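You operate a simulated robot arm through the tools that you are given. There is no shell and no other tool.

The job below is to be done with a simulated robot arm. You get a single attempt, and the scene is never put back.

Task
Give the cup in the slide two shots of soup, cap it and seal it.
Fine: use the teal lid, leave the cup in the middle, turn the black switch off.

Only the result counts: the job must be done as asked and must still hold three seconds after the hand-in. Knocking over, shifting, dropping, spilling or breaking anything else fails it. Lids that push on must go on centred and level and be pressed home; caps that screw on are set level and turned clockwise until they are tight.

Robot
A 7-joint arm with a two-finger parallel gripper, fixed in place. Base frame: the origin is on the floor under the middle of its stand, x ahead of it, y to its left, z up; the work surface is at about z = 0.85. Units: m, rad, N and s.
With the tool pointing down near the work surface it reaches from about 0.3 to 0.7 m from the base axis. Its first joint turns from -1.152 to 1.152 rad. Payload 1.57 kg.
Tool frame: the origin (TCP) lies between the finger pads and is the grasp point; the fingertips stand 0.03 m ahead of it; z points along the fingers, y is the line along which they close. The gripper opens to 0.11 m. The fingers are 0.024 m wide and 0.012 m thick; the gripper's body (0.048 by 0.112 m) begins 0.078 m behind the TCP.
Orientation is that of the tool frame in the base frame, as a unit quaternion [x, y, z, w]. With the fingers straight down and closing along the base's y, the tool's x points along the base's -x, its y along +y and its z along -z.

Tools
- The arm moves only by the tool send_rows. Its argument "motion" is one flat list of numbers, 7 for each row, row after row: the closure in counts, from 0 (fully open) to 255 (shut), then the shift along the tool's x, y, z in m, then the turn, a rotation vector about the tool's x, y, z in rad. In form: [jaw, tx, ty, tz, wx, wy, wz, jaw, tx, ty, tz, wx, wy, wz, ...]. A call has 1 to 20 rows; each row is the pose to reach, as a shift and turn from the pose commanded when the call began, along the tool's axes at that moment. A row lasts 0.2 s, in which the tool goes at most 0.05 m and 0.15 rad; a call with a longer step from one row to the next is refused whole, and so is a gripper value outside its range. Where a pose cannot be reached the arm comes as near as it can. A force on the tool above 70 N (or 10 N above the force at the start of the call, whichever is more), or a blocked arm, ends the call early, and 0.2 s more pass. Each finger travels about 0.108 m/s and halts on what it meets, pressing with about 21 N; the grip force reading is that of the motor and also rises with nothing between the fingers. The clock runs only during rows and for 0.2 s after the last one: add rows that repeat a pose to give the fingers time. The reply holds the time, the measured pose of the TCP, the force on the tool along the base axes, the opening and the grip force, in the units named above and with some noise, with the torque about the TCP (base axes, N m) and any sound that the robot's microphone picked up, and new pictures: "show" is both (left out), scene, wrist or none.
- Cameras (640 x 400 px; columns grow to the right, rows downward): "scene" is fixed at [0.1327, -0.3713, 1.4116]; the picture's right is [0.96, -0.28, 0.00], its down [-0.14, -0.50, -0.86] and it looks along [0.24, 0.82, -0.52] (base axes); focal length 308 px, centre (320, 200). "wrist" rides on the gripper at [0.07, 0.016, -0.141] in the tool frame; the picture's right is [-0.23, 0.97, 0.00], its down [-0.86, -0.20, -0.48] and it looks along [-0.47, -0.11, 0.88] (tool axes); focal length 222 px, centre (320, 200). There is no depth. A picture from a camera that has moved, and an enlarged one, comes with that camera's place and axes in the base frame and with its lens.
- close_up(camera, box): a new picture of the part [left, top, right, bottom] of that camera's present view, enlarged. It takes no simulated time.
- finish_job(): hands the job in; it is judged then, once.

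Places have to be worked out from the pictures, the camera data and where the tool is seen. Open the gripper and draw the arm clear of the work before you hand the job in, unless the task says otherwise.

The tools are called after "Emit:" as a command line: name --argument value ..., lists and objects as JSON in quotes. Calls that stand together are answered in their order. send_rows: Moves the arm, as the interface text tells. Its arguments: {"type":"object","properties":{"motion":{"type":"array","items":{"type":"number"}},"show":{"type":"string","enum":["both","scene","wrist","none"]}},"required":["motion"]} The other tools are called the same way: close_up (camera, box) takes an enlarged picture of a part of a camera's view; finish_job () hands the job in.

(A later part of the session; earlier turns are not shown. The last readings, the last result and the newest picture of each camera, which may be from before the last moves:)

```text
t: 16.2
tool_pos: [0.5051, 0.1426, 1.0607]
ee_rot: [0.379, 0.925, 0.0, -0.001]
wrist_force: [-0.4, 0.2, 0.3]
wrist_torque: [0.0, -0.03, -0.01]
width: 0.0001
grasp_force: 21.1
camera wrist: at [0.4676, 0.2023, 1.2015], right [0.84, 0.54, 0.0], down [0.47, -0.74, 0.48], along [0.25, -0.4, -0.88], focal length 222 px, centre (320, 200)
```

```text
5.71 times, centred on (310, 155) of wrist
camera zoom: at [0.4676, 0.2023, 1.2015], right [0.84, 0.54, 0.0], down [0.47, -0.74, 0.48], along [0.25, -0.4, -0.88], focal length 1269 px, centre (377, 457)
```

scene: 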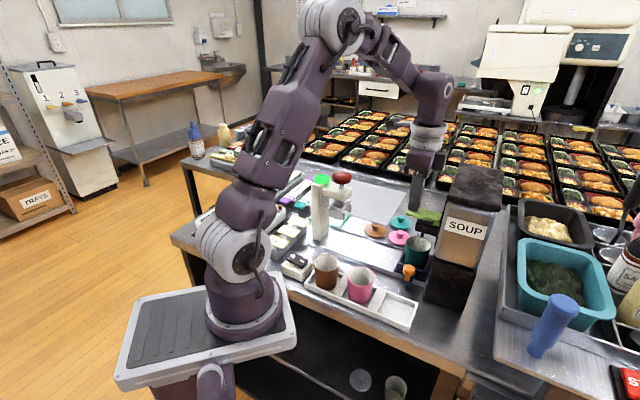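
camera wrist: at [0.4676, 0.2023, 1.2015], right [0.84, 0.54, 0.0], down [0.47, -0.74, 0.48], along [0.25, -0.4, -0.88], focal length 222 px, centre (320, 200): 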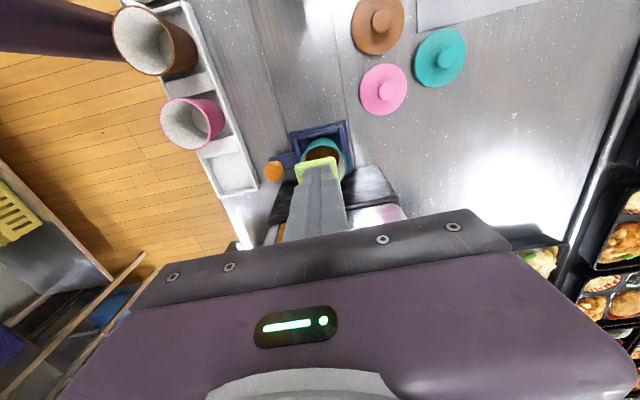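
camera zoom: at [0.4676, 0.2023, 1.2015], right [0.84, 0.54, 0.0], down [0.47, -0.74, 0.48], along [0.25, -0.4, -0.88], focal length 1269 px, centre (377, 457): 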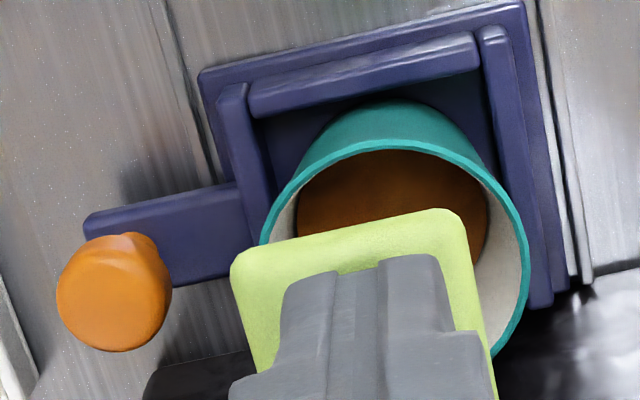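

The lever sprang back and the stream has stopped, with soup in the cup. I wait a moment to confirm the level is steady before the second shot.

Emit:
send_rows --motion '[255, 0, 0, 0, 0, 0, 0, 255, 0, 0, 0, 0, 0, 0, 255, 0, 0, 0, 0, 0, 0, 255, 0, 0, 0, 0, 0, 0]' --show "none"

Emit:
close_up --camera "scene" --box '[400, 220, 450, 255]'

Emit:
close_up --camera "wrist" --box '[290, 130, 360, 180]'

```text
t: 17.2
tool_pos: [0.5066, 0.1407, 1.0598]
ee_rot: [0.378, 0.926, 0.0, 0.001]
wrist_force: [-0.2, -0.9, -0.5]
wrist_torque: [-0.01, 0.02, -0.02]
width: 0.0001
grasp_force: 21.1
```

```text
11.43 times, centred on (425, 238) of scene
camera zoom: at [0.1327, -0.3713, 1.4116], right [0.96, -0.28, 0.0], down [-0.14, -0.5, -0.86], along [0.24, 0.82, -0.52], focal length 3521 px, centre (-880, -229)
```

zoom: 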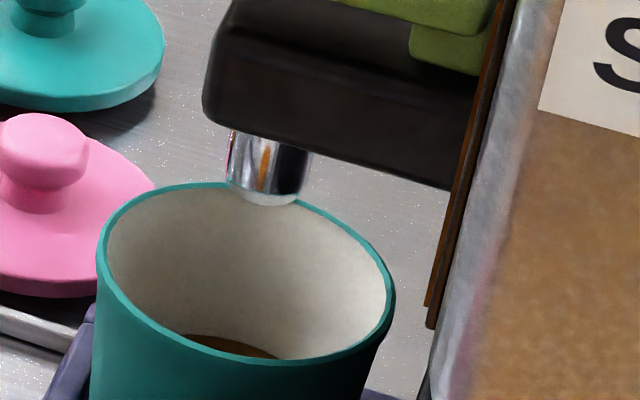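

```text
8.00 times, centred on (325, 155) of wrist
camera zoom: at [0.4677, 0.2021, 1.202], right [0.84, 0.54, 0.0], down [0.47, -0.74, 0.48], along [0.26, -0.4, -0.88], focal length 1777 px, centre (280, 560)
```

zoom: 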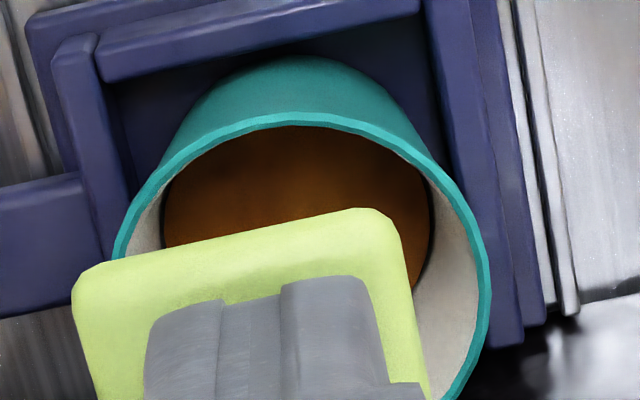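

The level is steady at roughly a quarter of the cup, so that press gave one metered shot. I press the lever again in the same way for the second.

Emit:
send_rows --motion '[255, 0, 0, 0.006, 0, 0, 0, 255, 0, 0, 0.01, 0, 0, 0, 255, 0, 0, 0.014, 0, 0, 0, 255, 0, 0, 0.018, 0, 0, 0]' --show "none"

Emit:
close_up --camera "scene" --box '[390, 190, 470, 260]'

```text
t: 18.2
tool_pos: [0.5065, 0.1404, 1.0451]
ee_rot: [0.378, 0.926, 0.002, 0.002]
wrist_force: [-10.1, 0.6, 43.4]
wrist_torque: [-0.33, -0.04, 0.0]
width: 0.0001
grasp_force: 21.1
```

```text
5.71 times, centred on (430, 225) of scene
camera zoom: at [0.1317, -0.3715, 1.4117], right [0.96, -0.28, 0.0], down [-0.14, -0.5, -0.86], along [0.24, 0.82, -0.52], focal length 1760 px, centre (-309, 57)
```

zoom: 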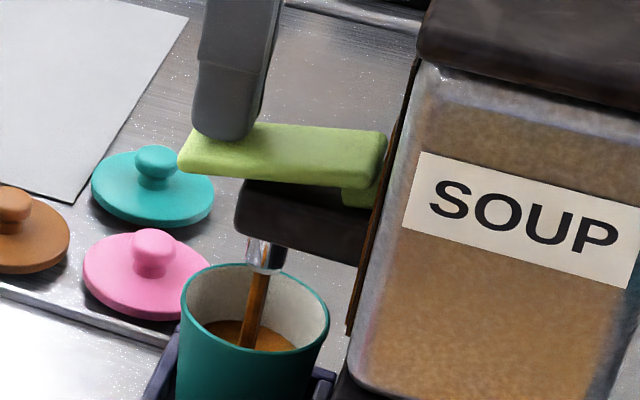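

The second shot is flowing into the cup. I release the lever and let the flow finish.

Emit:
send_rows --motion '[255, 0, 0, -0.004, 0, 0, 0, 255, 0, 0, -0.012, 0, 0, 0, 255, 0, 0, -0.025, 0, 0, 0, 255, 0, 0, -0.025, 0, 0, 0]' --show "none"

Emit:
close_up --camera "scene" --box '[390, 190, 470, 260]'

Emit:
close_up --camera "wrist" --box '[290, 130, 360, 180]'

```text
t: 19.2
tool_pos: [0.5052, 0.1414, 1.0681]
ee_rot: [0.379, 0.925, 0.001, -0.001]
wrist_force: [-0.2, 0.5, -0.4]
wrist_torque: [0.02, -0.02, -0.03]
width: 0.0
grasp_force: 21.1
```

```text
5.71 times, centred on (430, 225) of scene
camera zoom: at [0.1327, -0.3713, 1.4116], right [0.96, -0.28, 0.0], down [-0.14, -0.5, -0.86], along [0.24, 0.82, -0.52], focal length 1760 px, centre (-309, 57)
```

zoom: 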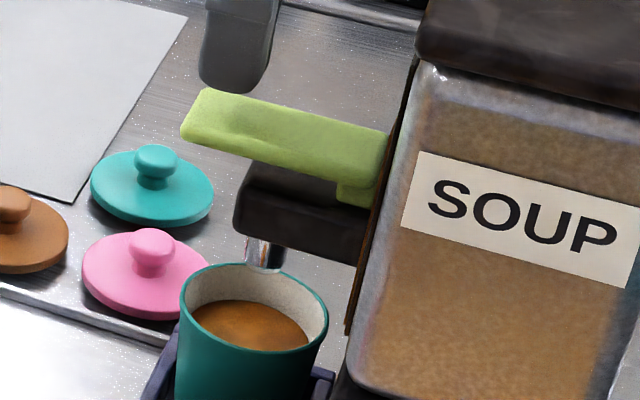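

```text
8.00 times, centred on (325, 155) of wrist
camera zoom: at [0.468, 0.2017, 1.2089], right [0.84, 0.54, 0.0], down [0.47, -0.74, 0.48], along [0.26, -0.4, -0.88], focal length 1777 px, centre (280, 560)
```

zoom: 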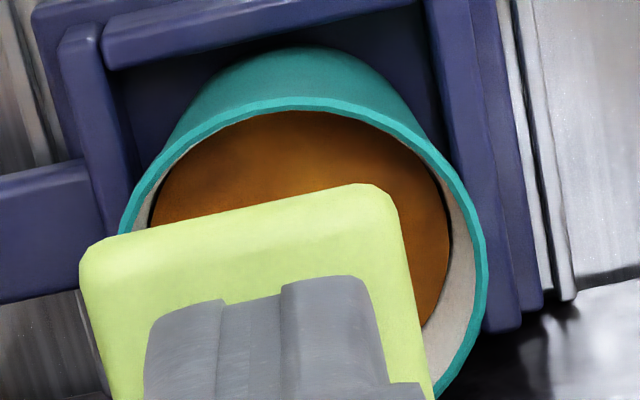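

Two shots are in, the level is steady below the rim and the lever is back up. Next I fetch the slide: I go up, open the gripper and turn it in line with the rail. Then I hover so the right finger can drop between the orange knob and the dispenser.

Emit:
send_rows --motion '[255, 0, 0, -0.04, 0, 0, 0, 255, 0.02, 0, -0.08, 0, 0, 0, 0, 0.04, 0, -0.12, 0, 0, -0.1428, 0, 0.06, -0.01, -0.13, 0, 0, -0.2856, 0, 0.06, -0.02, -0.13, 0, 0, -0.4284, 0, 0.06, -0.03, -0.13, 0, 0, -0.5712, 0, 0.06, -0.04, -0.13, 0, 0, -0.714, 0, 0.06, -0.05, -0.13, 0, 0, -0.8568, 0, 0.06, -0.06, -0.13, 0, 0, -0.9996, 0, 0.06, -0.07, -0.13, 0, 0, -1.1424, 0, 0.06, -0.0734, -0.13, 0, 0, -1.2852, 0, 0.06, -0.0734, -0.12, 0, 0, -1.428, 0, 0.06, -0.0734, -0.1, 0, 0, -1.571, 0, 0.03, -0.0734, -0.08, 0, 0, -1.571, 0, 0.008, -0.0734, -0.06, 0, 0, -1.571, 0, 0.008, -0.0734, -0.06, 0, 0, -1.571]' --show "both"

Emit:
close_up --camera "wrist" --box '[180, 120, 400, 258]'

Emit:
close_up --camera "scene" --box '[370, 150, 490, 290]'

```text
t: 22.6
tool_pos: [0.4511, 0.0949, 1.1276]
ee_rot: [-0.386, 0.922, 0.001, 0.0]
wrist_force: [0.9, 0.2, -0.6]
wrist_torque: [-0.01, -0.03, 0.0]
width: 0.1098
grasp_force: 0.1
camera wrist: at [0.3905, 0.0561, 1.2683], right [-0.54, 0.84, 0.0], down [0.74, 0.47, 0.48], along [0.4, 0.26, -0.88], focal length 222 px, centre (320, 200)
```

scene: 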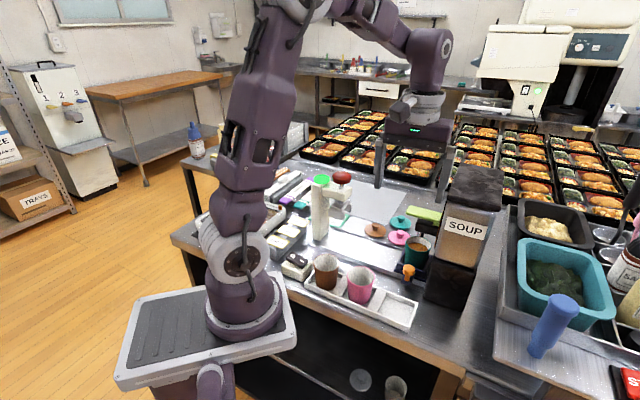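
wrist: 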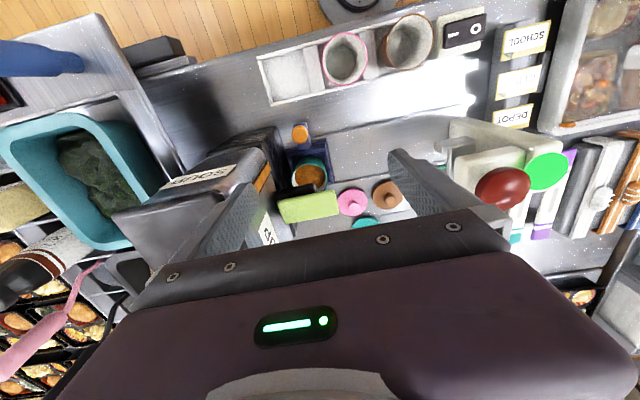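

```text
2.90 times, centred on (290, 189) of wrist
camera zoom: at [0.3905, 0.0561, 1.2683], right [-0.54, 0.84, 0.0], down [0.74, 0.47, 0.48], along [0.4, 0.26, -0.88], focal length 644 px, centre (407, 232)
```

zoom: 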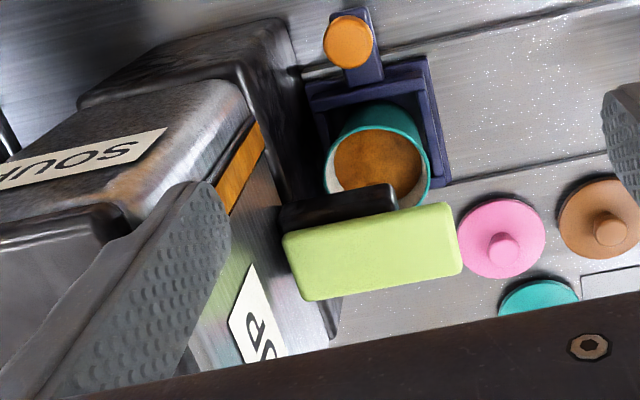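

```text
2.86 times, centred on (430, 220) of scene
camera zoom: at [0.1327, -0.3713, 1.4116], right [0.96, -0.28, 0.0], down [-0.14, -0.5, -0.86], along [0.24, 0.82, -0.52], focal length 880 px, centre (6, 143)
```

zoom: 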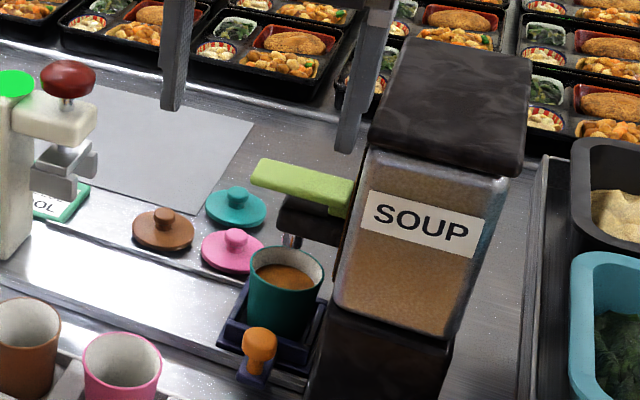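

The hover position matches the estimate: the right finger is at r≈0.31–0.32, about 13 mm clear of the hopper edge and about 8 mm beyond the knob. I descend straight down to knob height.

Emit:
send_rows --motion '[0, 0, 0, 0.045, 0, 0, 0, 0, 0, 0, 0.09, 0, 0, 0, 0, 0, 0, 0.135, 0, 0, 0, 0, 0, 0, 0.175, 0, 0, 0, 0, 0, 0, 0.2, 0, 0, 0, 0, 0, 0, 0.213, 0, 0, 0]' --show "both"

Emit:
close_up --camera "wrist" --box '[160, 100, 400, 250]'

Emit:
close_up --camera "scene" --box '[370, 200, 470, 290]'

```text
t: 24.0
tool_pos: [0.4481, 0.0932, 0.9139]
ee_rot: [-0.386, 0.922, 0.001, 0.0]
wrist_force: [-0.2, -0.4, 0.0]
wrist_torque: [0.05, 0.0, -0.03]
width: 0.1101
grasp_force: 0.1
camera wrist: at [0.3878, 0.0551, 1.0554], right [-0.54, 0.84, 0.0], down [0.74, 0.47, 0.48], along [0.4, 0.26, -0.88], focal length 222 px, centre (320, 200)
```

scene: 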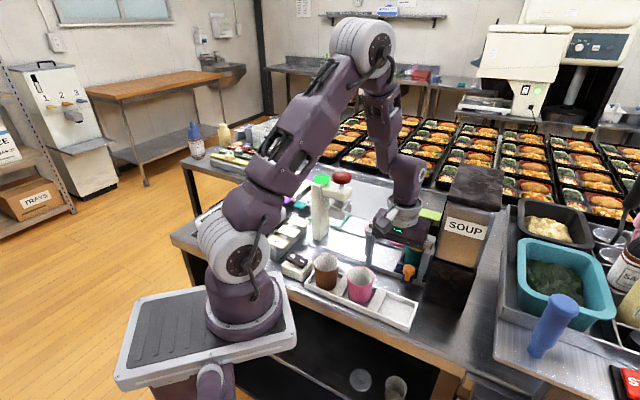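
wrist: 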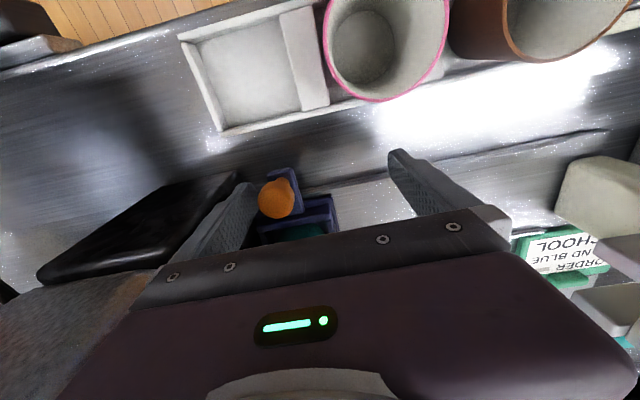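

```text
2.67 times, centred on (280, 175) of wrist
camera zoom: at [0.3878, 0.0551, 1.0554], right [-0.54, 0.84, 0.0], down [0.74, 0.47, 0.48], along [0.4, 0.26, -0.88], focal length 592 px, centre (427, 267)
```

zoom: 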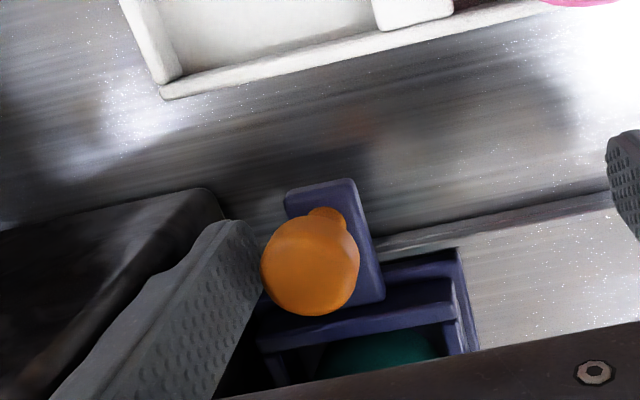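

```text
4.44 times, centred on (420, 245) of scene
camera zoom: at [0.1327, -0.3713, 1.4116], right [0.96, -0.28, 0.0], down [-0.14, -0.5, -0.86], along [0.24, 0.82, -0.52], focal length 1369 px, centre (-124, 0)
```

zoom: 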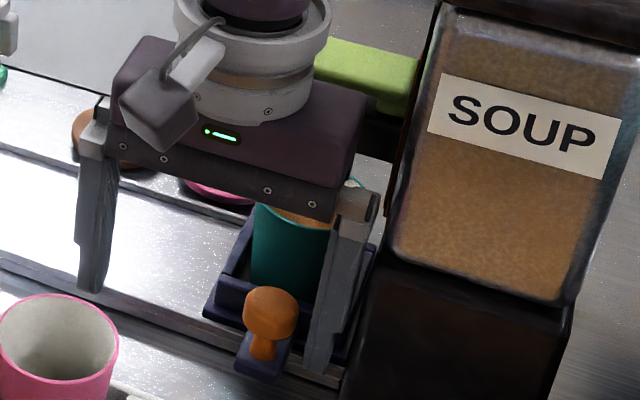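

The right finger sits cleanly between the knob and the dispenser. I draw the slide back slowly along the rail to keep the soup calm.

Emit:
send_rows --motion '[0, 0, 0.003, 0, 0, 0, 0, 0, 0, 0.006, 0, 0, 0, 0, 0, 0, 0.009, 0, 0, 0, 0, 0, 0, 0.012, 0, 0, 0, 0, 0, 0, 0.016, 0, 0, 0, 0, 0, 0, 0.021, 0, 0, 0, 0, 0, 0, 0.026, 0, 0, 0, 0, 0, 0, 0.031, 0, 0, 0, 0, 0, 0, 0.036, 0, 0, 0, 0, 0, 0, 0.041, 0, 0, 0, 0, 0, 0, 0.046, 0, 0, 0, 0, 0, 0, 0.051, 0, 0, 0, 0, 0, 0, 0.056, 0, 0, 0, 0, 0, 0, 0.061, 0, 0, 0, 0, 0, 0, 0.066, 0, 0, 0, 0, 0, 0, 0.071, 0, 0, 0, 0, 0, 0, 0.075, 0, 0, 0, 0, 0, 0, 0.078, 0, 0, 0, 0, 0, 0, 0.08, 0, 0, 0, 0]' --show "both"

Emit:
close_up --camera "scene" --box '[340, 200, 440, 290]'

```text
t: 28.0
tool_pos: [0.3919, 0.1511, 0.9144]
ee_rot: [-0.387, 0.922, 0.0, 0.0]
wrist_force: [-0.2, 0.0, 0.4]
wrist_torque: [0.0, -0.02, 0.02]
width: 0.1098
grasp_force: 0.1
camera wrist: at [0.3312, 0.1131, 1.0554], right [-0.54, 0.84, 0.0], down [0.74, 0.47, 0.48], along [0.4, 0.26, -0.88], focal length 222 px, centre (320, 200)
```

scene: 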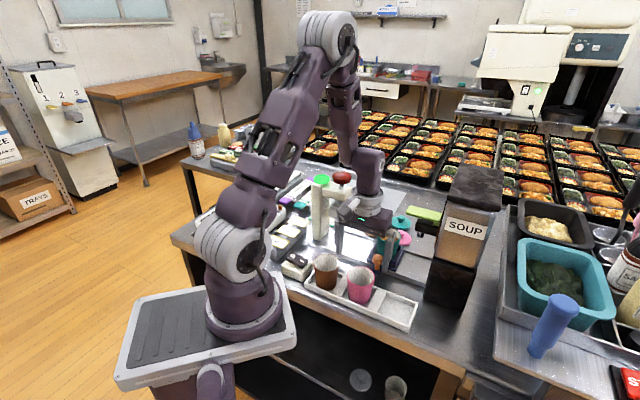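
wrist: 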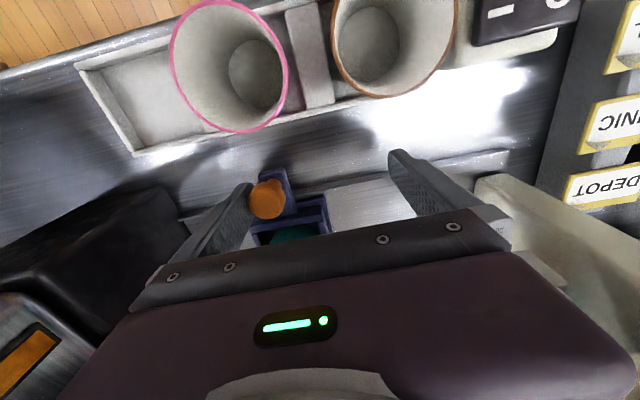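

```text
4.44 times, centred on (390, 245) of scene
camera zoom: at [0.1328, -0.3713, 1.4116], right [0.96, -0.28, 0.0], down [-0.14, -0.5, -0.86], along [0.24, 0.82, -0.52], focal length 1369 px, centre (9, 0)
```

zoom: 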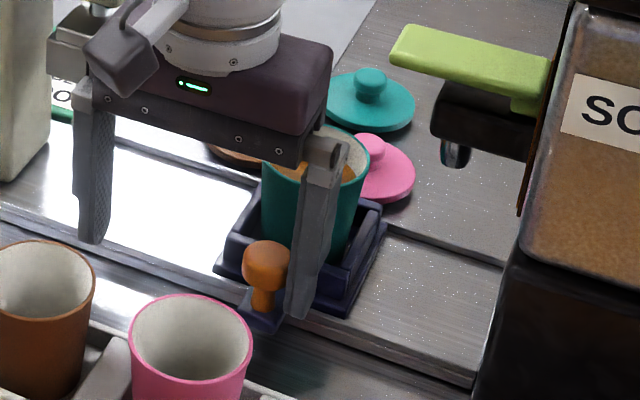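

The slide is about 33 mm short of the middle and the soup is calm. I draw it the rest of the way gently.

Emit:
send_rows --motion '[0, 0, 0.004, 0, 0, 0, 0, 0, 0, 0.008, 0, 0, 0, 0, 0, 0, 0.013, 0, 0, 0, 0, 0, 0, 0.018, 0, 0, 0, 0, 0, 0, 0.023, 0, 0, 0, 0, 0, 0, 0.027, 0, 0, 0, 0, 0, 0, 0.03, 0, 0, 0, 0, 0, 0, 0.032, 0, 0, 0, 0, 0, 0, 0.032, 0, 0, 0, 0]' --show "scene"

Emit:
close_up --camera "scene" --box '[340, 190, 460, 270]'

```text
t: 30.0
tool_pos: [0.3693, 0.1738, 0.9145]
ee_rot: [-0.387, 0.922, 0.0, 0.0]
wrist_force: [0.2, 0.2, 1.4]
wrist_torque: [-0.03, -0.02, 0.0]
width: 0.1101
grasp_force: 0.1
```

scene: 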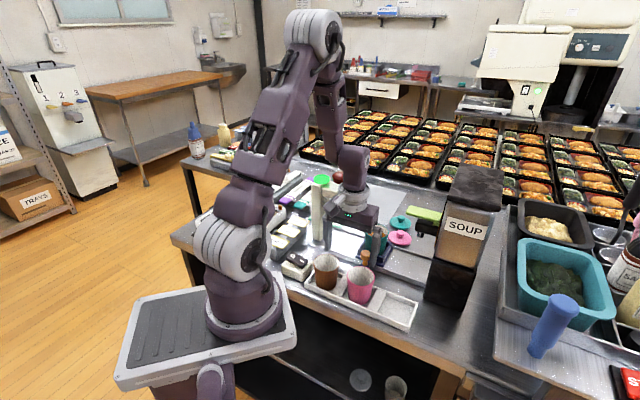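

```text
5.00 times, centred on (400, 230) of scene
camera zoom: at [0.1327, -0.3713, 1.4116], right [0.96, -0.28, 0.0], down [-0.14, -0.5, -0.86], along [0.24, 0.82, -0.52], focal length 1540 px, centre (-80, 50)
```

zoom: 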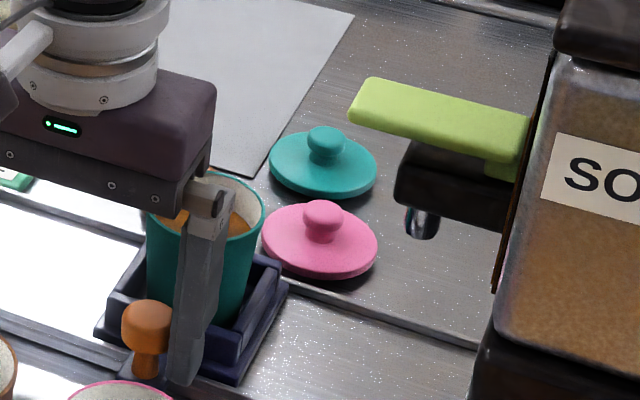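

The knob and carriage corners match their original pixels within about 1 px, so the slide is back in the middle. I lift the gripper clear and carry it, partly closed, over the teal lid at (0.589, 0.304).

Emit:
send_rows --motion '[0, 0, -0.006, 0, 0, 0, 0, 0, 0, -0.007, -0.035, 0, 0, 0, 0, 0, -0.007, -0.08, 0, 0, 0, 0, 0, -0.007, -0.125, 0, 0, 0, 0, 0, -0.007, -0.17, 0, 0, 0, 0, 0, -0.007, -0.21, 0, 0, 0, 60, -0.041, -0.016, -0.21, 0, 0, 0, 130, -0.082, -0.025, -0.21, 0, 0, 0, 130, -0.123, -0.034, -0.21, 0, 0, 0, 130, -0.164, -0.043, -0.21, 0, 0, 0, 130, -0.205, -0.052, -0.21, 0, 0, 0, 130, -0.246, -0.06, -0.2, 0, 0, 0, 130, -0.246, -0.06, -0.165, 0, 0, 0, 130, -0.246, -0.06, -0.135, 0, 0, 0, 130, -0.246, -0.06, -0.135, 0, 0, 0]' --show "both"

Emit:
close_up --camera "wrist" --box '[220, 100, 420, 240]'

Emit:
close_up --camera "scene" --box '[340, 150, 460, 270]'

```text
t: 33.2
tool_pos: [0.5852, 0.3066, 1.0498]
ee_rot: [-0.386, 0.922, 0.0, 0.0]
wrist_force: [-0.3, 0.0, -0.4]
wrist_torque: [0.02, 0.02, -0.01]
width: 0.0538
grasp_force: 0.0
out of reach, approached as far as the arm can: row 12, 13
camera wrist: at [0.5251, 0.2683, 1.1913], right [-0.53, 0.85, 0.0], down [0.74, 0.47, 0.48], along [0.4, 0.26, -0.88], focal length 222 px, centre (320, 200)
```

scene: 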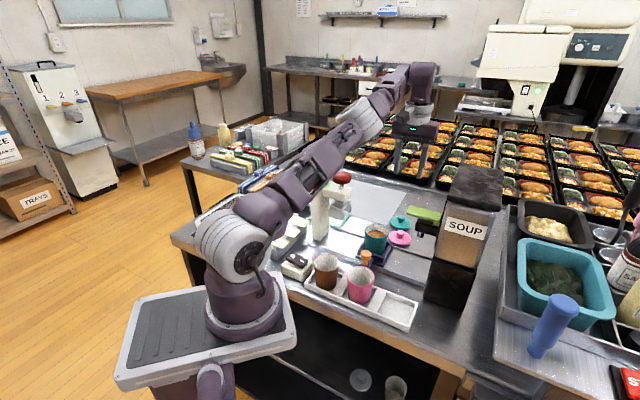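
wrist: 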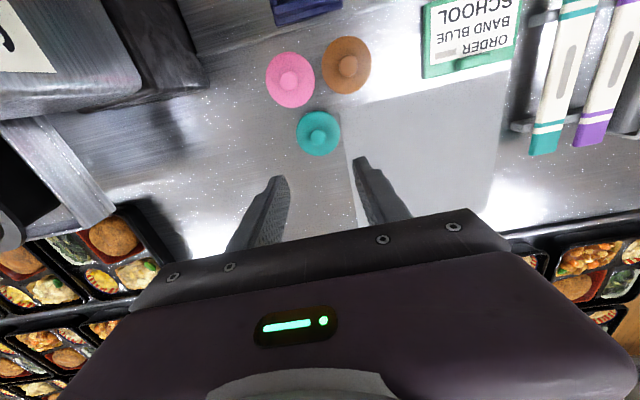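

```text
2.86 times, centred on (320, 170) of wrist
camera zoom: at [0.5251, 0.2683, 1.1913], right [-0.53, 0.85, 0.0], down [0.74, 0.47, 0.48], along [0.4, 0.26, -0.88], focal length 635 px, centre (320, 286)
```

zoom: 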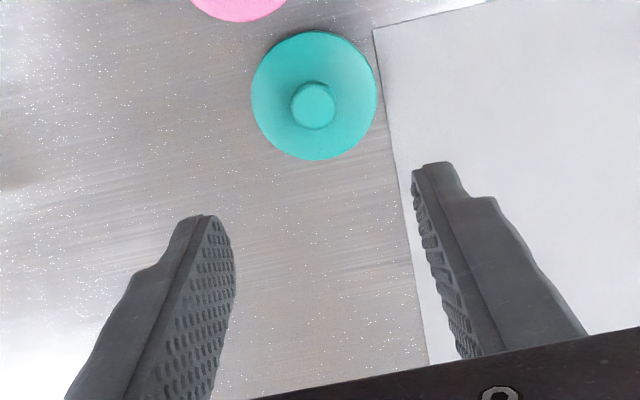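

```text
3.33 times, centred on (400, 210) of scene
camera zoom: at [0.1327, -0.3713, 1.4116], right [0.96, -0.28, 0.0], down [-0.14, -0.5, -0.86], along [0.24, 0.82, -0.52], focal length 1027 px, centre (53, 167)
```

zoom: 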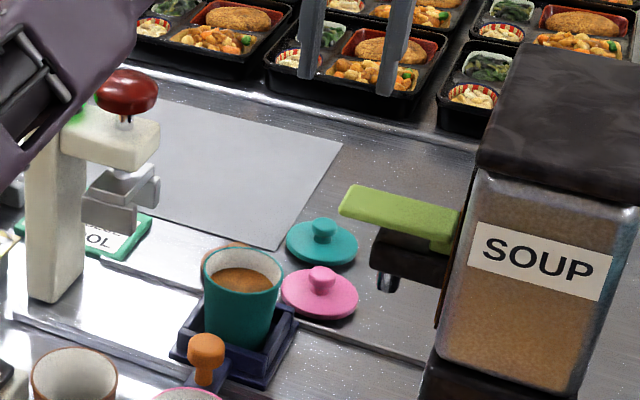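

I locate the teal lid's knob at about (0.5865, 0.3037), within 3 mm of the tool. I correct for that and descend with the fingers straddling the knob.

Emit:
send_rows --motion '[130, 0.0012, -0.0032, 0.03, 0, 0, 0, 130, 0.0012, -0.0032, 0.07, 0, 0, 0, 130, 0.0012, -0.0032, 0.11, 0, 0, 0, 130, 0.0012, -0.0032, 0.135, 0, 0, 0, 130, 0.0012, -0.0032, 0.148, 0, 0, 0, 130, 0.0012, -0.0032, 0.153, 0, 0, 0]' --show "both"

Emit:
close_up --camera "wrist" --box '[240, 100, 400, 230]'

Emit:
close_up --camera "scene" --box '[370, 180, 440, 240]'

```text
t: 34.6
tool_pos: [0.5869, 0.3044, 0.8962]
ee_rot: [-0.387, 0.922, 0.0, 0.0]
wrist_force: [-0.2, 0.7, -0.3]
wrist_torque: [-0.03, -0.01, -0.02]
width: 0.0536
grasp_force: 0.1
camera wrist: at [0.5259, 0.2646, 1.0378], right [-0.54, 0.84, 0.0], down [0.74, 0.47, 0.48], along [0.4, 0.26, -0.88], focal length 222 px, centre (320, 200)
```

scene: 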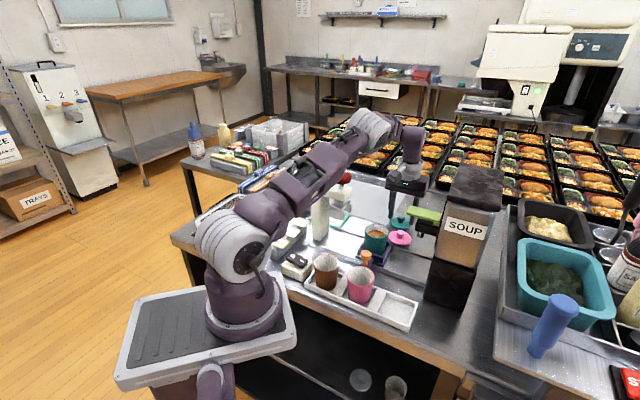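
wrist: 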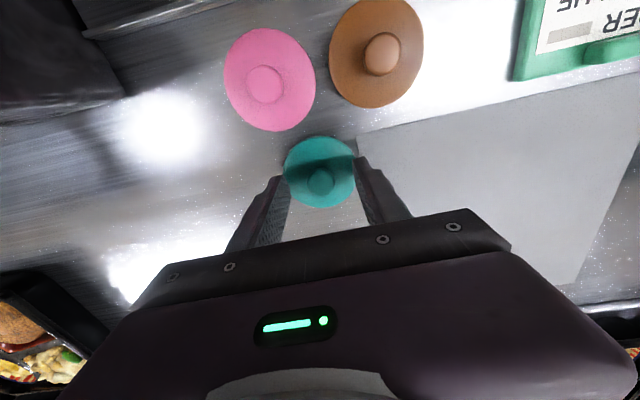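

```text
3.08 times, centred on (320, 165) of wrist
camera zoom: at [0.5259, 0.2646, 1.0378], right [-0.54, 0.84, 0.0], down [0.74, 0.47, 0.48], along [0.4, 0.26, -0.88], focal length 684 px, centre (320, 308)
```

zoom: 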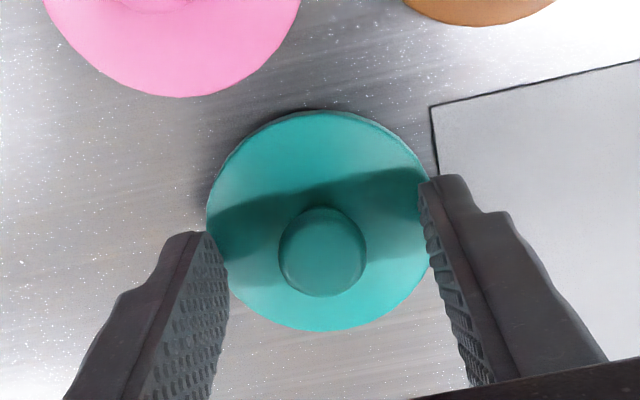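

```text
6.67 times, centred on (405, 210) of scene
camera zoom: at [0.1327, -0.3713, 1.4116], right [0.96, -0.28, 0.0], down [-0.14, -0.5, -0.86], along [0.24, 0.82, -0.52], focal length 2054 px, centre (-247, 133)
```

zoom: 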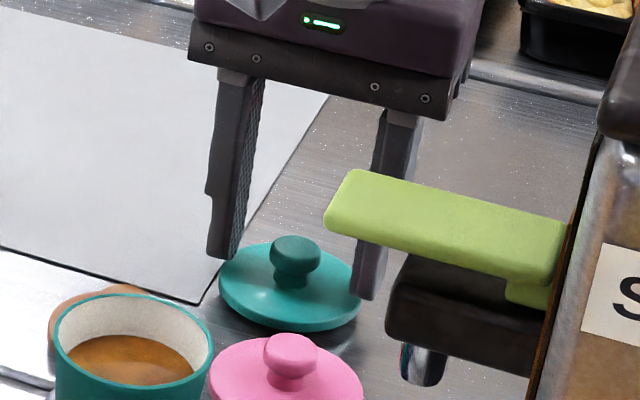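

The knob is centred between the pads with the tips about 9 mm above the disc. I lower 5 mm more, then close on the knob.

Emit:
send_rows --motion '[130, 0, 0, 0.003, 0, 0, 0, 130, 0, 0, 0.005, 0, 0, 0, 160, 0, 0, 0.005, 0, 0, 0, 190, 0, 0, 0.005, 0, 0, 0, 220, 0, 0, 0.005, 0, 0, 0, 255, 0, 0, 0.005, 0, 0, 0, 255, 0, 0, 0.005, 0, 0, 0]' --show "both"

Emit:
close_up --camera "wrist" --box '[240, 100, 400, 230]'

Emit:
close_up --camera "scene" --box '[370, 180, 440, 240]'

```text
t: 36.2
tool_pos: [0.5857, 0.3042, 0.8917]
ee_rot: [-0.387, 0.922, 0.0, 0.001]
wrist_force: [-1.2, 2.7, 21.4]
wrist_torque: [0.07, 0.07, 0.0]
width: 0.0184
grasp_force: 20.9
camera wrist: at [0.5252, 0.2651, 1.0334], right [-0.54, 0.84, 0.0], down [0.74, 0.47, 0.48], along [0.41, 0.26, -0.88], focal length 222 px, centre (320, 200)
```

scene: 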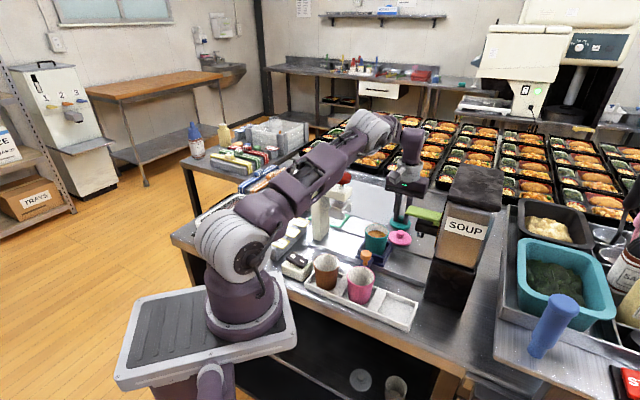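
wrist: 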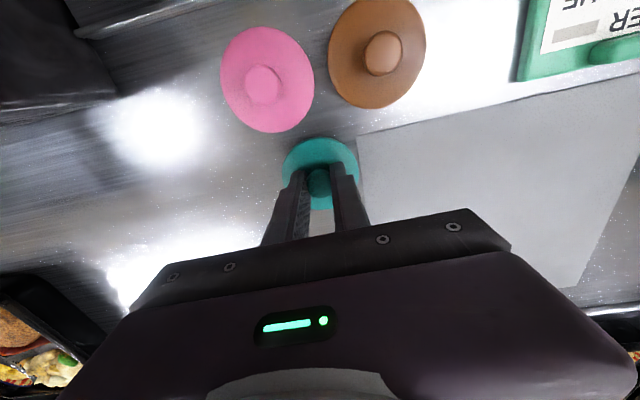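

```text
3.08 times, centred on (320, 165) of wrist
camera zoom: at [0.5252, 0.2651, 1.0334], right [-0.54, 0.84, 0.0], down [0.74, 0.47, 0.48], along [0.41, 0.26, -0.88], focal length 684 px, centre (320, 308)
```

zoom: 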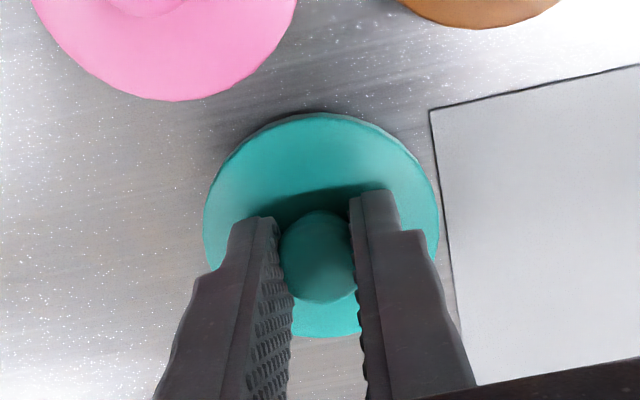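

```text
6.67 times, centred on (405, 210) of scene
camera zoom: at [0.1323, -0.3714, 1.4116], right [0.96, -0.28, 0.0], down [-0.14, -0.5, -0.86], along [0.24, 0.82, -0.52], focal length 2054 px, centre (-247, 133)
```

zoom: 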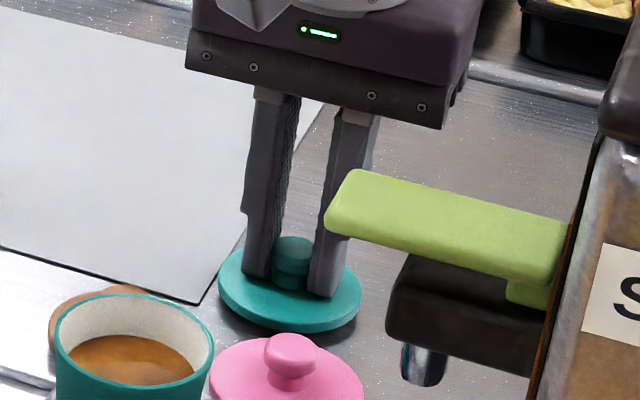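

The lid's knob is gripped (18 mm) with the tips resting on its slightly domed top. I lift straight up a little and check the lid hangs level.

Emit:
send_rows --motion '[255, 0, 0, -0.003, 0, 0, 0, 255, 0, 0, -0.01, 0, 0, 0, 255, 0, 0, -0.03, 0, 0, 0, 255, 0, 0, -0.06, 0, 0, 0, 255, 0, 0, -0.09, 0, 0, 0, 255, 0, 0, -0.12, 0, 0, 0, 255, 0, 0, -0.12, 0, 0, 0]' --show "both"

Emit:
close_up --camera "wrist" --box '[240, 100, 400, 230]'

Emit:
close_up --camera "scene" --box '[360, 130, 450, 210]'

```text
t: 37.8
tool_pos: [0.5856, 0.3037, 1.0101]
ee_rot: [-0.386, 0.922, 0.0, 0.001]
wrist_force: [-0.6, -0.4, -0.3]
wrist_torque: [-0.01, 0.0, -0.02]
width: 0.0183
grasp_force: 21.5
camera wrist: at [0.5252, 0.2654, 1.153], right [-0.54, 0.84, 0.0], down [0.74, 0.47, 0.48], along [0.4, 0.26, -0.88], focal length 222 px, centre (320, 200)
```

scene: 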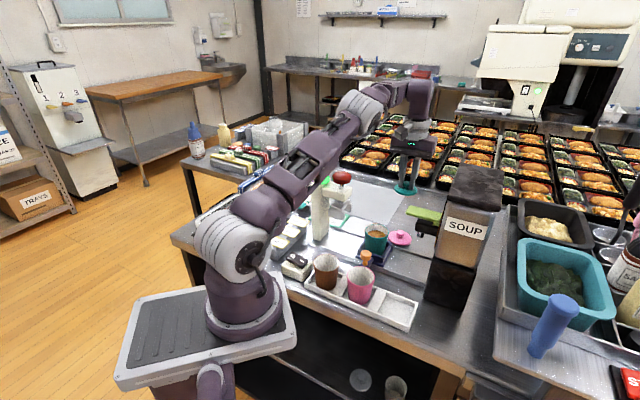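
wrist: 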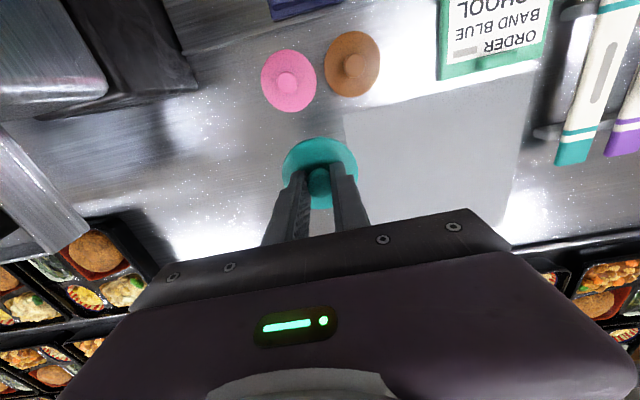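

```text
3.08 times, centred on (320, 165) of wrist
camera zoom: at [0.5252, 0.2654, 1.153], right [-0.54, 0.84, 0.0], down [0.74, 0.47, 0.48], along [0.4, 0.26, -0.88], focal length 684 px, centre (320, 308)
```

zoom: 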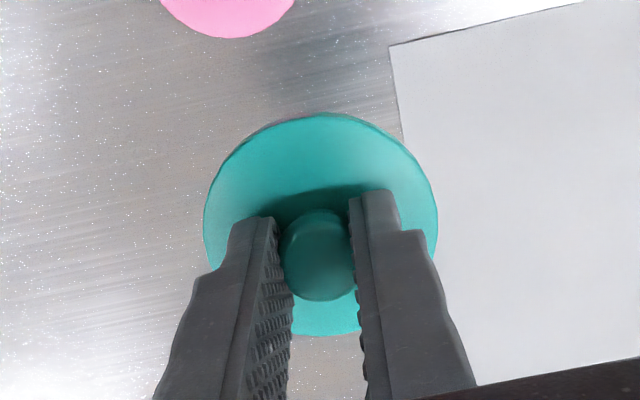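

```text
5.00 times, centred on (405, 170) of scene
camera zoom: at [0.1327, -0.3713, 1.4116], right [0.96, -0.28, 0.0], down [-0.14, -0.5, -0.86], along [0.24, 0.82, -0.52], focal length 1540 px, centre (-105, 350)
```

zoom: 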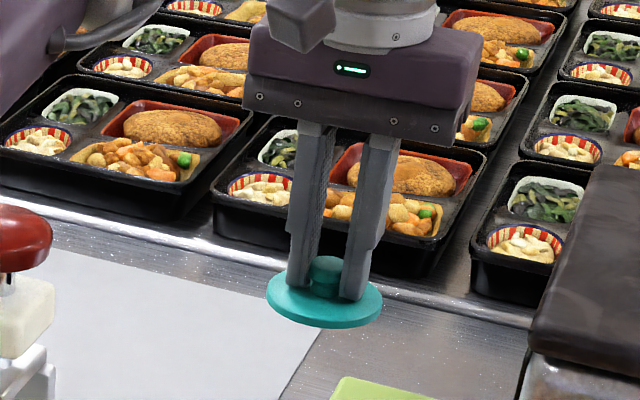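

The lid hangs level and centred in the grip. Before carrying it over, I measure the cup's mouth again in the scene view for exact alignment.

Emit:
close_up --camera "scene" --box '[350, 215, 400, 250]'

Emit:
close_up --camera "scene" --box '[340, 190, 440, 280]'

```text
11.43 times, centred on (375, 232) of scene
camera zoom: at [0.1327, -0.3713, 1.4116], right [0.96, -0.28, 0.0], down [-0.14, -0.5, -0.86], along [0.24, 0.82, -0.52], focal length 3521 px, centre (-309, -171)
```

zoom: 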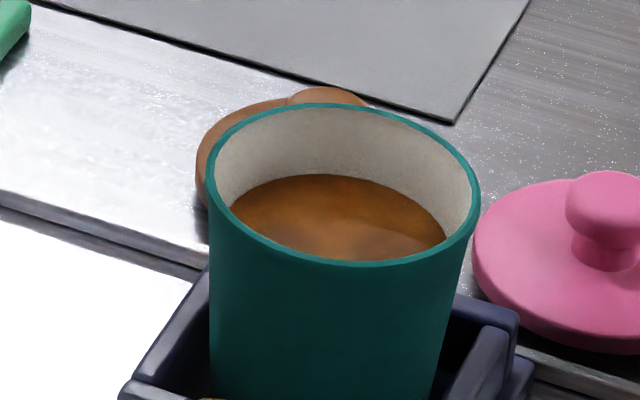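

```text
4.44 times, centred on (390, 235) of scene
camera zoom: at [0.1327, -0.3713, 1.4116], right [0.96, -0.28, 0.0], down [-0.14, -0.5, -0.86], along [0.24, 0.82, -0.52], focal length 1369 px, centre (9, 44)
```

zoom: 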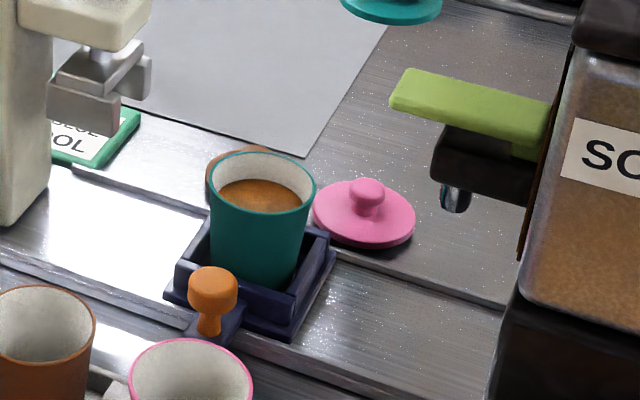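

Combining views, I put the cup's mouth at about (0.449, 0.195), rim near z 0.93. I carry the lid there and hover about 25 mm above the rim to compare the two directly in both cameras.

Emit:
send_rows --motion '[255, 0.02, 0.0025, -0.01, 0, 0, 0, 255, 0.05, 0.006, -0.01, 0, 0, 0, 255, 0.08, 0.01, -0.01, 0, 0, 0, 255, 0.11, 0.0137, -0.01, 0, 0, 0, 255, 0.14, 0.0175, -0.005, 0, 0, 0, 255, 0.165, 0.0206, 0.0, 0, 0, 0, 255, 0.174, 0.0217, 0.006, 0, 0, 0, 255, 0.174, 0.0217, 0.012, 0, 0, 0, 255, 0.174, 0.0217, 0.012, 0, 0, 0]' --show "both"

Emit:
close_up --camera "wrist" --box '[240, 100, 400, 230]'

Emit:
close_up --camera "scene" --box '[345, 200, 405, 250]'

```text
t: 39.8
tool_pos: [0.4498, 0.1955, 1.0002]
ee_rot: [-0.387, 0.922, 0.001, 0.0]
wrist_force: [0.2, -0.5, -0.1]
wrist_torque: [0.0, 0.03, 0.0]
width: 0.0187
grasp_force: 20.9
camera wrist: at [0.3886, 0.1568, 1.1414], right [-0.54, 0.84, 0.0], down [0.74, 0.47, 0.48], along [0.4, 0.26, -0.88], focal length 222 px, centre (320, 200)
```

scene: 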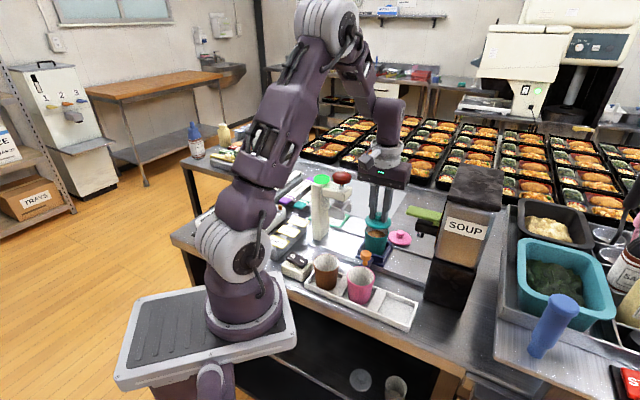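
wrist: 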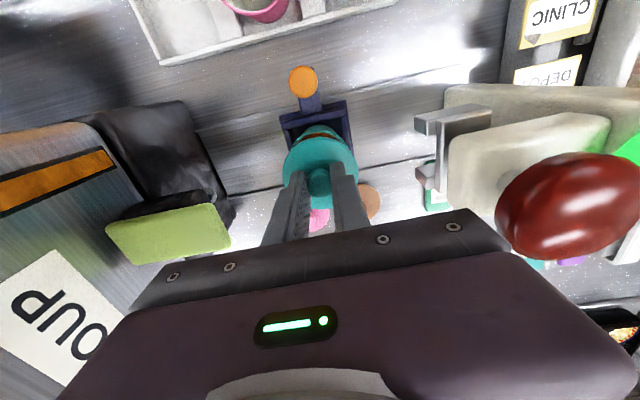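

```text
3.08 times, centred on (320, 165) of wrist
camera zoom: at [0.3886, 0.1568, 1.1414], right [-0.54, 0.84, 0.0], down [0.74, 0.47, 0.48], along [0.4, 0.26, -0.88], focal length 684 px, centre (320, 308)
```

zoom: 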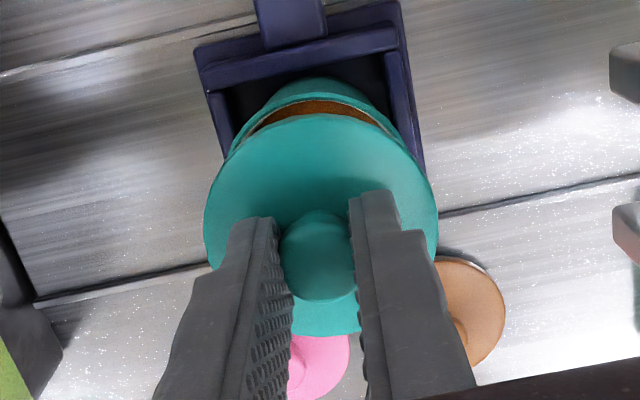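

```text
8.00 times, centred on (375, 225) of scene
camera zoom: at [0.1327, -0.3713, 1.4116], right [0.96, -0.28, 0.0], down [-0.14, -0.5, -0.86], along [0.24, 0.82, -0.52], focal length 2465 px, centre (-120, 0)
```

zoom: 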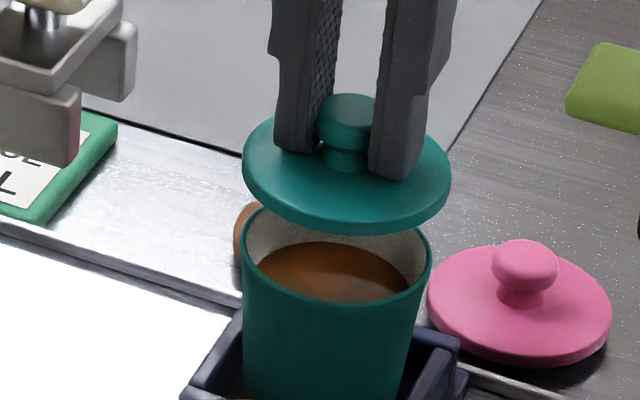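

The lid lines up with the cup across the scene view (within about 0.5 mm). I zoom in to check the other direction.

Emit:
close_up --camera "wrist" --box '[280, 115, 370, 175]'

Emit:
close_up --camera "scene" --box '[355, 205, 410, 245]'

```text
6.67 times, centred on (325, 145) of wrist
camera zoom: at [0.3886, 0.1568, 1.1414], right [-0.54, 0.84, 0.0], down [0.74, 0.47, 0.48], along [0.4, 0.26, -0.88], focal length 1481 px, centre (287, 567)
```

zoom: 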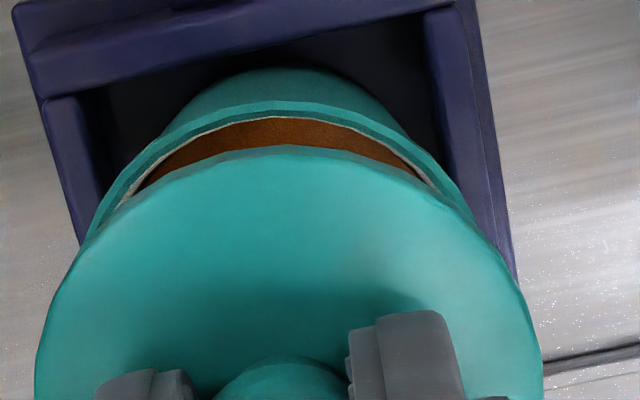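

```text
10.00 times, centred on (382, 225) of scene
camera zoom: at [0.1327, -0.3713, 1.4116], right [0.96, -0.28, 0.0], down [-0.14, -0.5, -0.86], along [0.24, 0.82, -0.52], focal length 3081 px, centre (-305, -50)
```

zoom: 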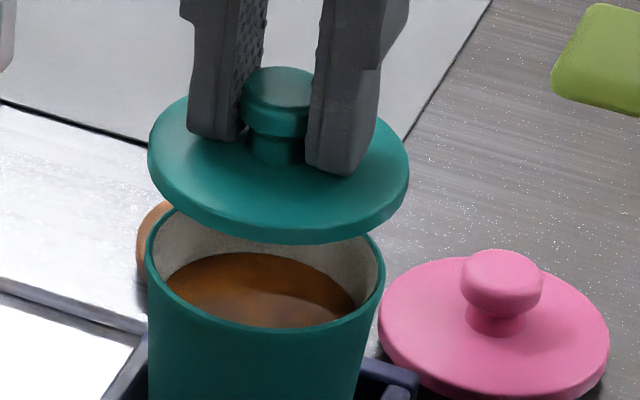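

From the wrist view the lid is about 1.4 mm too far towards +n, and the scene view agrees. I correct that and lower until the lid nearly meets the rim.

Emit:
send_rows --motion '[255, 0.0014, 0, 0.005, 0, 0, 0, 255, 0.0014, 0, 0.01, 0, 0, 0, 255, 0.0014, 0, 0.015, 0, 0, 0, 255, 0.0014, 0, 0.019, 0, 0, 0, 255, 0.0014, 0, 0.021, 0, 0, 0]' --show "none"

Emit:
close_up --camera "wrist" --box '[280, 115, 370, 175]'

Emit:
close_up --camera "scene" --box '[350, 210, 405, 250]'

```text
t: 41.0
tool_pos: [0.4467, 0.1928, 0.9793]
ee_rot: [-0.387, 0.922, 0.0, 0.0]
wrist_force: [0.0, -0.5, 0.3]
wrist_torque: [-0.02, 0.04, -0.03]
width: 0.0185
grasp_force: 20.8
```

```text
6.67 times, centred on (325, 145) of wrist
camera zoom: at [0.3865, 0.1556, 1.1203], right [-0.54, 0.84, 0.0], down [0.74, 0.47, 0.48], along [0.4, 0.26, -0.88], focal length 1481 px, centre (287, 567)
```

zoom: 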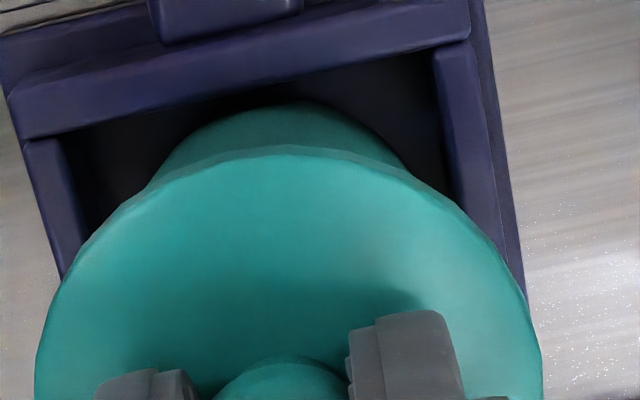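

```text
10.00 times, centred on (378, 230) of scene
camera zoom: at [0.1327, -0.3713, 1.4116], right [0.96, -0.28, 0.0], down [-0.14, -0.5, -0.86], along [0.24, 0.82, -0.52], focal length 3081 px, centre (-255, -100)
```

zoom: 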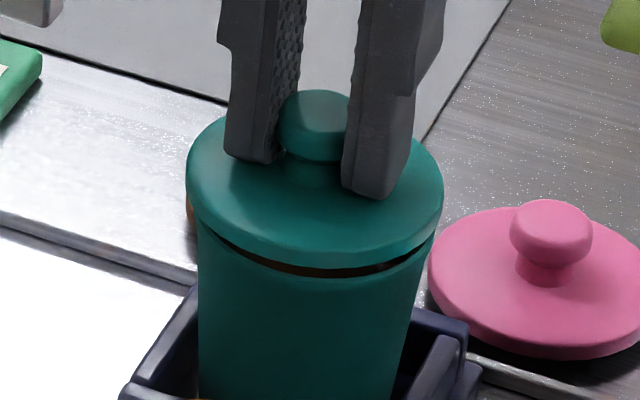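

The lid sits just above the rim, centred within about half a millimetre and level. I lower it on in small steps and watch the force.

Emit:
send_rows --motion '[255, 0, 0, 0.002, 0, 0, 0, 255, 0, 0, 0.004, 0, 0, 0, 255, 0, 0, 0.006, 0, 0, 0, 255, 0, 0, 0.006, 0, 0, 0]' --show "none"

Emit:
close_up --camera "scene" --box '[350, 210, 405, 250]'

```text
t: 42.0
tool_pos: [0.4476, 0.1933, 0.9735]
ee_rot: [-0.387, 0.922, 0.0, 0.001]
wrist_force: [0.9, -0.1, 10.6]
wrist_torque: [0.04, -0.06, -0.02]
width: 0.0183
grasp_force: 21.4
heard: snap
```

```text
10.00 times, centred on (378, 230) of scene
camera zoom: at [0.1326, -0.3714, 1.4116], right [0.96, -0.28, 0.0], down [-0.14, -0.5, -0.86], along [0.24, 0.82, -0.52], focal length 3081 px, centre (-255, -100)
```

zoom: 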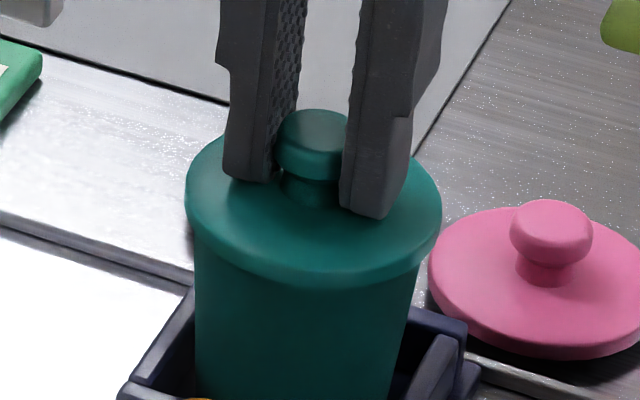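

A snap was heard and the lid looks seated and level. I press slightly more to be sure it is fully home, then release.

Emit:
send_rows --motion '[255, 0, 0, 0.001, 0, 0, 0, 255, 0, 0, 0.002, 0, 0, 0, 255, 0, 0, 0.002, 0, 0, 0]' --show "none"

Emit:
close_up --camera "scene" --box '[350, 210, 405, 250]'

```text
t: 42.8
tool_pos: [0.4475, 0.1944, 0.972]
ee_rot: [-0.387, 0.922, 0.001, 0.002]
wrist_force: [0.2, -0.1, 35.7]
wrist_torque: [0.06, 0.02, -0.02]
width: 0.0186
grasp_force: 21.3
```

```text
10.00 times, centred on (378, 230) of scene
camera zoom: at [0.1322, -0.3715, 1.4116], right [0.96, -0.28, 0.0], down [-0.14, -0.5, -0.86], along [0.24, 0.82, -0.52], focal length 3081 px, centre (-255, -100)
```

zoom: 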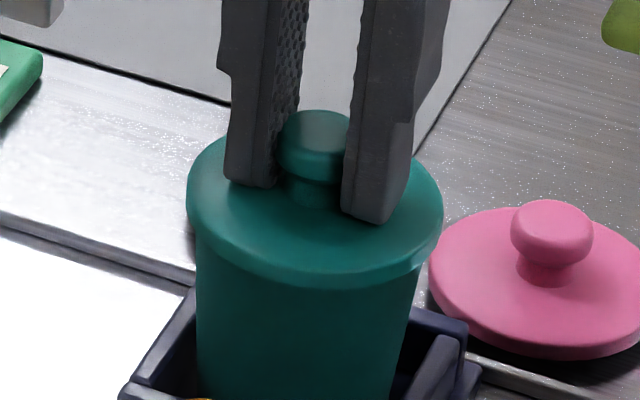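

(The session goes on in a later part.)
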